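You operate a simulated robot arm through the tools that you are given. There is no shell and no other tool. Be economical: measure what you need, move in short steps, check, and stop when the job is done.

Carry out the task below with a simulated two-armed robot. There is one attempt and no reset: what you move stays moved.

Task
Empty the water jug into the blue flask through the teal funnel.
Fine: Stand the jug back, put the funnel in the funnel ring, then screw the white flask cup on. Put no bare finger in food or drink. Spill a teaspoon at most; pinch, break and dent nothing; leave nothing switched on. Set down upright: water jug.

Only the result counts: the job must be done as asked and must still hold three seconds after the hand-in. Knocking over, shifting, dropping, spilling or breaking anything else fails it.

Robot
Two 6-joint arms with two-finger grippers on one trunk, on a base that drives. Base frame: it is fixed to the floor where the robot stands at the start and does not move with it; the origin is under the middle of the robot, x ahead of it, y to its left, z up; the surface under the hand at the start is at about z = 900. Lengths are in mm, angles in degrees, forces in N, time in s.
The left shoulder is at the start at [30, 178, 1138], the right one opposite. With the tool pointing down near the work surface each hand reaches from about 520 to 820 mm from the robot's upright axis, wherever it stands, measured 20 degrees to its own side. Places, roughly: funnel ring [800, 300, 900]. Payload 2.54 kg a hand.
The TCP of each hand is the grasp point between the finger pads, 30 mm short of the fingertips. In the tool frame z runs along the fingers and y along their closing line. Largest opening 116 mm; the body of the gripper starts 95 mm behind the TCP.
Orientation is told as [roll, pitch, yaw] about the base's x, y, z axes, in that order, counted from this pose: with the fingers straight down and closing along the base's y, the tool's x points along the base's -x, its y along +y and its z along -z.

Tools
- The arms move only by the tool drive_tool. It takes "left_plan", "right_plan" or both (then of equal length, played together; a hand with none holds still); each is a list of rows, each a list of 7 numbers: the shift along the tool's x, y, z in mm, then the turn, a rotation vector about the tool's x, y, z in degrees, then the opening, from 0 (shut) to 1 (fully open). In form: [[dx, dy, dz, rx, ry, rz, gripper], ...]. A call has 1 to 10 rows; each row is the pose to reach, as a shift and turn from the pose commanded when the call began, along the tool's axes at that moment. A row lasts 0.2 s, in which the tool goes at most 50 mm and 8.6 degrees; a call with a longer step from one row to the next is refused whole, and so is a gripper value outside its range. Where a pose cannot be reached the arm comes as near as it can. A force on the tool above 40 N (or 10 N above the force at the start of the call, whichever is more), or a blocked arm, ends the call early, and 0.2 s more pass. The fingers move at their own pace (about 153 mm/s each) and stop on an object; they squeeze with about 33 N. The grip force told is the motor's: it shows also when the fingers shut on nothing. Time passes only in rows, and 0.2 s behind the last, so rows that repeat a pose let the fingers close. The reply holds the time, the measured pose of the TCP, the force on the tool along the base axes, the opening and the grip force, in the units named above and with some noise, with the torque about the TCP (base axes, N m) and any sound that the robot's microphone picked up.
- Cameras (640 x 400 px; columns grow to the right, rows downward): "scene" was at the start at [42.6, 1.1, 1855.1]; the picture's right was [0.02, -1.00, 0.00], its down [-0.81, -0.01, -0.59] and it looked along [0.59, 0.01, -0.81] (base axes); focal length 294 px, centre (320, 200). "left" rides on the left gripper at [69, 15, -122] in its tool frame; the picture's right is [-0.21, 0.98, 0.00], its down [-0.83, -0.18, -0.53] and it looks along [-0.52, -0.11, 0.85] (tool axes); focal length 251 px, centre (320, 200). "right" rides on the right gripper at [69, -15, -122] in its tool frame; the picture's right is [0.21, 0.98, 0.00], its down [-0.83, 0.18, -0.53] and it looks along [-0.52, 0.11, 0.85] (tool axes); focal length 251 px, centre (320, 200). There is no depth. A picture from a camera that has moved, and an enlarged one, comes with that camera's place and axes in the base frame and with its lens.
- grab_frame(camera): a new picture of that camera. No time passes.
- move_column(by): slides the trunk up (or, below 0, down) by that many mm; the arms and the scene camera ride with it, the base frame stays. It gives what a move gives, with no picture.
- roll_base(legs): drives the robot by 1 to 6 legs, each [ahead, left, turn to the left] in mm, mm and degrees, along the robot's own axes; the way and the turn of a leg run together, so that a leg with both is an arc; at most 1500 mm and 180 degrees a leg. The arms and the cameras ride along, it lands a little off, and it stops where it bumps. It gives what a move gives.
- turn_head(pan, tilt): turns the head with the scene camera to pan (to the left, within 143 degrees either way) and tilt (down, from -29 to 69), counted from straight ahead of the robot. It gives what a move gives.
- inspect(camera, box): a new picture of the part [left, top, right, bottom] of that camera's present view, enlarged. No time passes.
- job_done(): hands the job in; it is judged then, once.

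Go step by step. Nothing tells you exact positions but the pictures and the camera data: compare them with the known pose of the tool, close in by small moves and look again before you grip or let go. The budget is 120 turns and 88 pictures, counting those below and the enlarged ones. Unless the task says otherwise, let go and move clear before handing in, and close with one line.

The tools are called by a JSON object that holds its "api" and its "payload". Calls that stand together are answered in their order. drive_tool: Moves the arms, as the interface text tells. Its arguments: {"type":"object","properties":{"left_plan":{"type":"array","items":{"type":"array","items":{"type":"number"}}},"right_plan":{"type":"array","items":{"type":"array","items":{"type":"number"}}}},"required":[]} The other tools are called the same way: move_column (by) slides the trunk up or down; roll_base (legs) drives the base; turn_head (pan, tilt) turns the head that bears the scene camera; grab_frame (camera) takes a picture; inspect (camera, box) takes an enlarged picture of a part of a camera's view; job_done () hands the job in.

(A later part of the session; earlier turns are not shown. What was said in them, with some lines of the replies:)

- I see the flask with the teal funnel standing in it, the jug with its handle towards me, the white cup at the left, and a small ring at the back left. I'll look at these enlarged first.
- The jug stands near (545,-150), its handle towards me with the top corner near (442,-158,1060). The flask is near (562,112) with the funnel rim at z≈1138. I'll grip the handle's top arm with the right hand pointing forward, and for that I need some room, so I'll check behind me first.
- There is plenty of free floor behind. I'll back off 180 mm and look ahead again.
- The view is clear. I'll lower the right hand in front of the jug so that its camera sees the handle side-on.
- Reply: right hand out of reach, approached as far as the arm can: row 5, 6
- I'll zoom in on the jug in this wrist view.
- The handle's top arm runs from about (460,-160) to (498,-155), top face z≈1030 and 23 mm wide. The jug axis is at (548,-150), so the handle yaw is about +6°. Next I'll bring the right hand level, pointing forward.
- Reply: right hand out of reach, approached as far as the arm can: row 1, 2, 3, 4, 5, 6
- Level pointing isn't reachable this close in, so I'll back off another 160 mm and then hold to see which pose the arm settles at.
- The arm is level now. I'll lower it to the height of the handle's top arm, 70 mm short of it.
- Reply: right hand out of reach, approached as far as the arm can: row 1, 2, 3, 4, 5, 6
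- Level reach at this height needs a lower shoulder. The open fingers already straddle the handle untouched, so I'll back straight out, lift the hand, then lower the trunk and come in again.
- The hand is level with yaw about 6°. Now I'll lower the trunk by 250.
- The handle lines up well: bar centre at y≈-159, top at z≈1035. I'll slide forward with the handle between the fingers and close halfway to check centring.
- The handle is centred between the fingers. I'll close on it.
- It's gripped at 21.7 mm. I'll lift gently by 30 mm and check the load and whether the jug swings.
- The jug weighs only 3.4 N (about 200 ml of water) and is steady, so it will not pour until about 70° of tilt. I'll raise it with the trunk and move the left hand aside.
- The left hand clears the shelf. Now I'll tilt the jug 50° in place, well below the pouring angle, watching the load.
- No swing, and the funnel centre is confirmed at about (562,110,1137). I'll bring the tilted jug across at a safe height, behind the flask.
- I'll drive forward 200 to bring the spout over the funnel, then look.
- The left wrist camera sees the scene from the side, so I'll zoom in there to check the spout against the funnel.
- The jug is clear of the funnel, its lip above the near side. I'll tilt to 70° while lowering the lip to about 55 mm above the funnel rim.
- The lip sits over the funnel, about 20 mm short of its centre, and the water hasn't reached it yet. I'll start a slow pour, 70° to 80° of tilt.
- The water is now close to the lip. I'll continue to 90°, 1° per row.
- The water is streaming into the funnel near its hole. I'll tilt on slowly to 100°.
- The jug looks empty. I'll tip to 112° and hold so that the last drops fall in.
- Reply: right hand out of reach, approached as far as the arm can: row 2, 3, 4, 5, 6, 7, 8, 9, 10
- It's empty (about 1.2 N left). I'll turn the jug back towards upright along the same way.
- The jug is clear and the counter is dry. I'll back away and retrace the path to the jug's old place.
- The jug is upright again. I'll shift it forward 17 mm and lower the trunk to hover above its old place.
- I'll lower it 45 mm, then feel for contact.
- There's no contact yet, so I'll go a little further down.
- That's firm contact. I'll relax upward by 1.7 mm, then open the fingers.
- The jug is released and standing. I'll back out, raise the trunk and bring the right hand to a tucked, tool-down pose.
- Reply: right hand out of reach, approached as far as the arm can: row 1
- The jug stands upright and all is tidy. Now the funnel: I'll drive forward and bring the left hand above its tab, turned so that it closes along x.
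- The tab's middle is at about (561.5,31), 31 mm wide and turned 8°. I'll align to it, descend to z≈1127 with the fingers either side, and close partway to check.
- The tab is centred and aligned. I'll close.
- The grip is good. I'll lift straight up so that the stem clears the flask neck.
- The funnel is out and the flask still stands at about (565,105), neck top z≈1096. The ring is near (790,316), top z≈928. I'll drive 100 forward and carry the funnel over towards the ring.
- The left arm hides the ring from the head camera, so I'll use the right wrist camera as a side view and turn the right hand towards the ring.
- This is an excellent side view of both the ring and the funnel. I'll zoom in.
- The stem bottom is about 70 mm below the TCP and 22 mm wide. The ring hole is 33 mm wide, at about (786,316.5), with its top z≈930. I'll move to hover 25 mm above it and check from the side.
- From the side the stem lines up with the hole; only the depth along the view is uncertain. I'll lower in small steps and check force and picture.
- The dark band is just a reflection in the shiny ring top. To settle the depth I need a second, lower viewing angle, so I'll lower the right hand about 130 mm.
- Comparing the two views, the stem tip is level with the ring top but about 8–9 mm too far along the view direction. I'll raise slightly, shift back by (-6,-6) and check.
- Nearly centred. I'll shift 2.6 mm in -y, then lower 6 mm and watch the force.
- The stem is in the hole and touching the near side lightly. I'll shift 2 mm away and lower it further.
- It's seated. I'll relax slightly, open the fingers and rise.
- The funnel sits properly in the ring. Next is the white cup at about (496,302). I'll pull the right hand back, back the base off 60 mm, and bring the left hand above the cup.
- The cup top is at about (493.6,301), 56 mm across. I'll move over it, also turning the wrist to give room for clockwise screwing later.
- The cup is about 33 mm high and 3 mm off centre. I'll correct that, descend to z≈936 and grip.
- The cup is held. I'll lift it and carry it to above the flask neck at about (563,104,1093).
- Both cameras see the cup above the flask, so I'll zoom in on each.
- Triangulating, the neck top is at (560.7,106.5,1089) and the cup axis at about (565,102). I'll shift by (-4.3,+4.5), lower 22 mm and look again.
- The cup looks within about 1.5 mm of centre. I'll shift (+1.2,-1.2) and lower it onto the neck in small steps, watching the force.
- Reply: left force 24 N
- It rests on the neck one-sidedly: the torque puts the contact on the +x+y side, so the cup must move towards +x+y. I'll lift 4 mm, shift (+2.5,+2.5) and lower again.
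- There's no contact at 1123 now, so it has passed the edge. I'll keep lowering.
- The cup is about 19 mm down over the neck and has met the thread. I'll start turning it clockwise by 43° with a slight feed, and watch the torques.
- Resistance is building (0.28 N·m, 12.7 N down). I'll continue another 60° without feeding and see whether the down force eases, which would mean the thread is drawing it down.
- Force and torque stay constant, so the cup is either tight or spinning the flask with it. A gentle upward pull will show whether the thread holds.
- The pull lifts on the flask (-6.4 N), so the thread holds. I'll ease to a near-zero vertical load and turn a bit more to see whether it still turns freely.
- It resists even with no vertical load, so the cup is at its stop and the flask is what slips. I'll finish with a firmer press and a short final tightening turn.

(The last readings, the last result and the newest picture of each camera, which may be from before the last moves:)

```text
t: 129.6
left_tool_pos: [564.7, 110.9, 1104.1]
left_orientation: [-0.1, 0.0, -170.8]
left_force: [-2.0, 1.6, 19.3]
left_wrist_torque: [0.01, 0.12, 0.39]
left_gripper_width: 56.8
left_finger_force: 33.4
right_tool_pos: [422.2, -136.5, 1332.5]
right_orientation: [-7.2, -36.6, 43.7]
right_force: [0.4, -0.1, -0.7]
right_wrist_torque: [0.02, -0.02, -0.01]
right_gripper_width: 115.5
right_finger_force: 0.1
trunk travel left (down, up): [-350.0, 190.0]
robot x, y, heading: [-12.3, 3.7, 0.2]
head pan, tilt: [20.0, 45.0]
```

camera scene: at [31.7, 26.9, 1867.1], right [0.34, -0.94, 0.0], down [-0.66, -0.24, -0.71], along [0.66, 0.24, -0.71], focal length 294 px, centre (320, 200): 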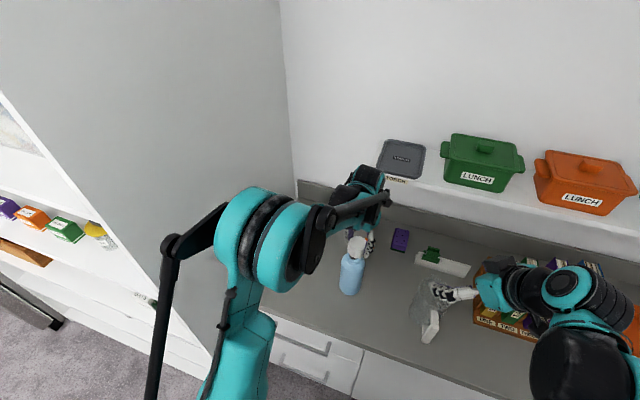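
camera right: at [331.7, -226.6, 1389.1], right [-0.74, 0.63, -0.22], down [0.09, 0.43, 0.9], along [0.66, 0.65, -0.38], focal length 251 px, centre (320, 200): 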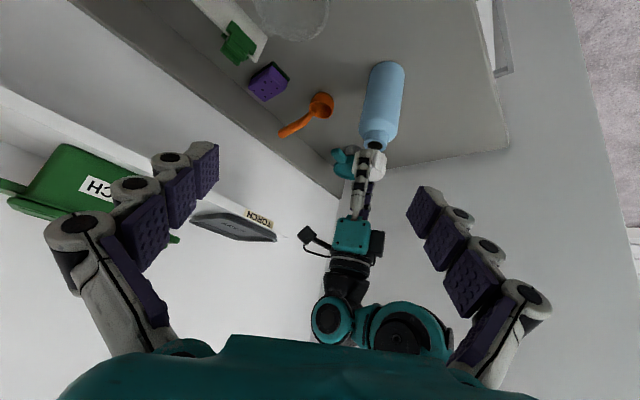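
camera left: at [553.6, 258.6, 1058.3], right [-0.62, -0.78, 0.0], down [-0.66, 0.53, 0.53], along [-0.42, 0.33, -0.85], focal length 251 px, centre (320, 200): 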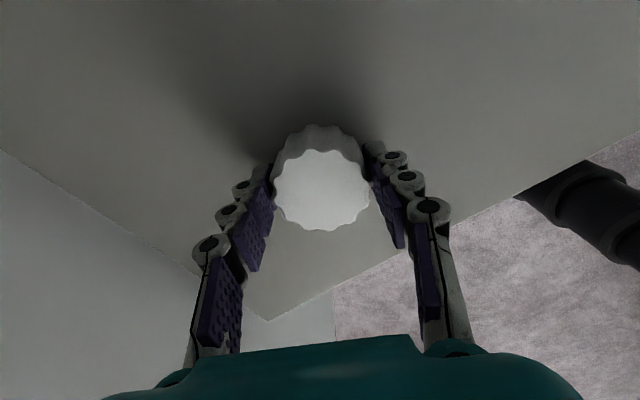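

It's tightened to about 0.4 N·m. I'll relieve the load, open and rise clear.

{"api": "drive_tool", "payload": {"left_plan": [[0, 0, -1, 0, 0, 0, 0.35], [0, 0, -2.2, 0, 0, 0, 0.35], [0, 0, -2.2, 0, 0, 0, 0.5], [0, 0, -2.2, 0, 0, 0, 0.65], [0, 0, -2.2, 0, 0, 0, 0.85], [0, 0, -20, 0, 0, 0, 0.85], [0, 0, -60, 0, 0, 0, 0.85], [0, 0, -105, 0, 0, 0, 0.85], [0, 0, -150, 0, 0, 0, 0.85], [0, 0, -180, 0, 0, 0, 0.85]]}}

{"api": "inspect", "payload": {"camera": "right", "box": [320, 50, 430, 200]}}

{"api": "grab_frame", "payload": {"camera": "scene"}}

```text
t: 131.8
left_tool_pos: [567.4, 110.0, 1285.1]
left_orientation: [0.1, -0.1, -170.7]
left_force: [0.0, 0.0, 0.2]
left_wrist_torque: [0.02, -0.04, 0.0]
left_gripper_width: 98.9
left_finger_force: 0.1
right_tool_pos: [423.2, -138.0, 1332.8]
right_orientation: [-7.1, -36.5, 43.8]
right_force: [0.1, -0.8, 0.6]
right_wrist_torque: [0.0, 0.03, 0.01]
right_gripper_width: 115.8
right_finger_force: 0.2
trunk travel left (down, up): [-350.0, 190.0]
robot x, y, heading: [-18.4, -0.0, 0.2]
head pan, tilt: [20.0, 45.0]
```

```text
2.67 times, centred on (375, 125) of right
camera zoom: at [331.0, -225.8, 1389.5], right [-0.74, 0.63, -0.22], down [0.09, 0.43, 0.9], along [0.66, 0.65, -0.38], focal length 670 px, centre (173, 400)
```

zoom: 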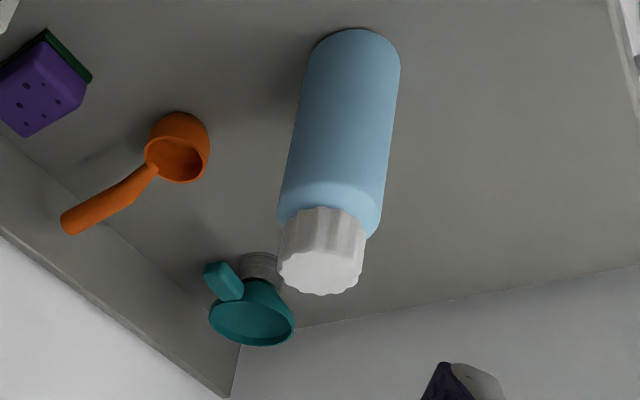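

```text
10 pictures are left
camera scene: at [30.8, 28.1, 1867.1], right [0.34, -0.94, 0.0], down [-0.66, -0.24, -0.71], along [0.66, 0.24, -0.71], focal length 294 px, centre (320, 200)
```

scene: 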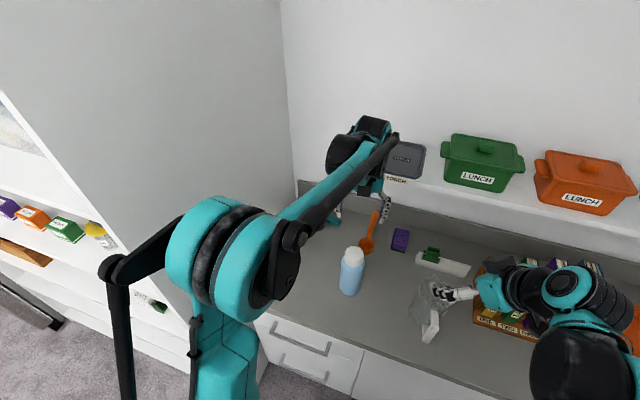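

The cup sits straight on the flask, and the funnel and jug stand where they belong. I'll take one close look at the cup seat.

{"api": "inspect", "payload": {"camera": "scene", "box": [330, 235, 380, 300]}}

{"api": "inspect", "payload": {"camera": "right", "box": [355, 110, 400, 165]}}

```text
6.15 times, centred on (355, 268) of scene
camera zoom: at [30.8, 28.1, 1867.1], right [0.34, -0.94, 0.0], down [-0.66, -0.24, -0.71], along [0.66, 0.24, -0.71], focal length 1809 px, centre (105, -215)
```

zoom: 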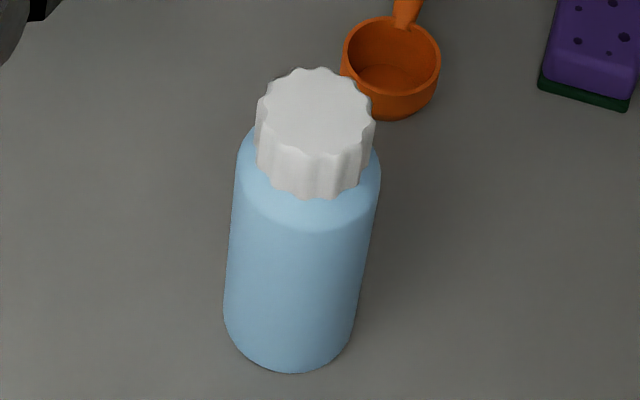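

```text
7.27 times, centred on (378, 138) of right
camera zoom: at [331.0, -225.8, 1389.5], right [-0.74, 0.63, -0.22], down [0.09, 0.43, 0.9], along [0.66, 0.65, -0.38], focal length 1829 px, centre (-98, 654)
```

zoom: 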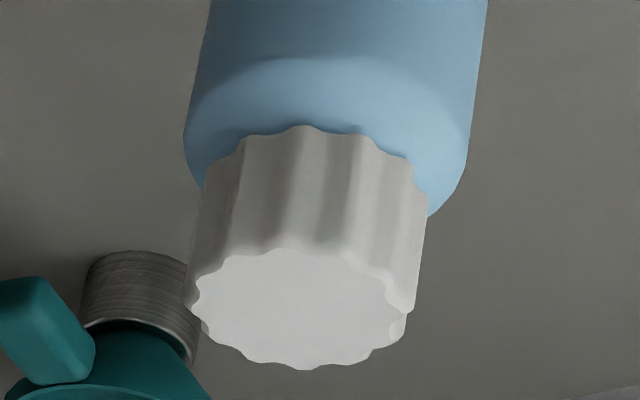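

The cup is seated straight against the shoulder, the funnel is in its ring, the jug is upright and empty, and both hands are clear, so I'm handing in.

{"api": "job_done", "payload": {}}

```text
The job is handed in.
```

The water is in the blue flask, the empty jug is back in its place upright, the funnel sits in its ring, the white cup is screwed on, and I saw no spills.
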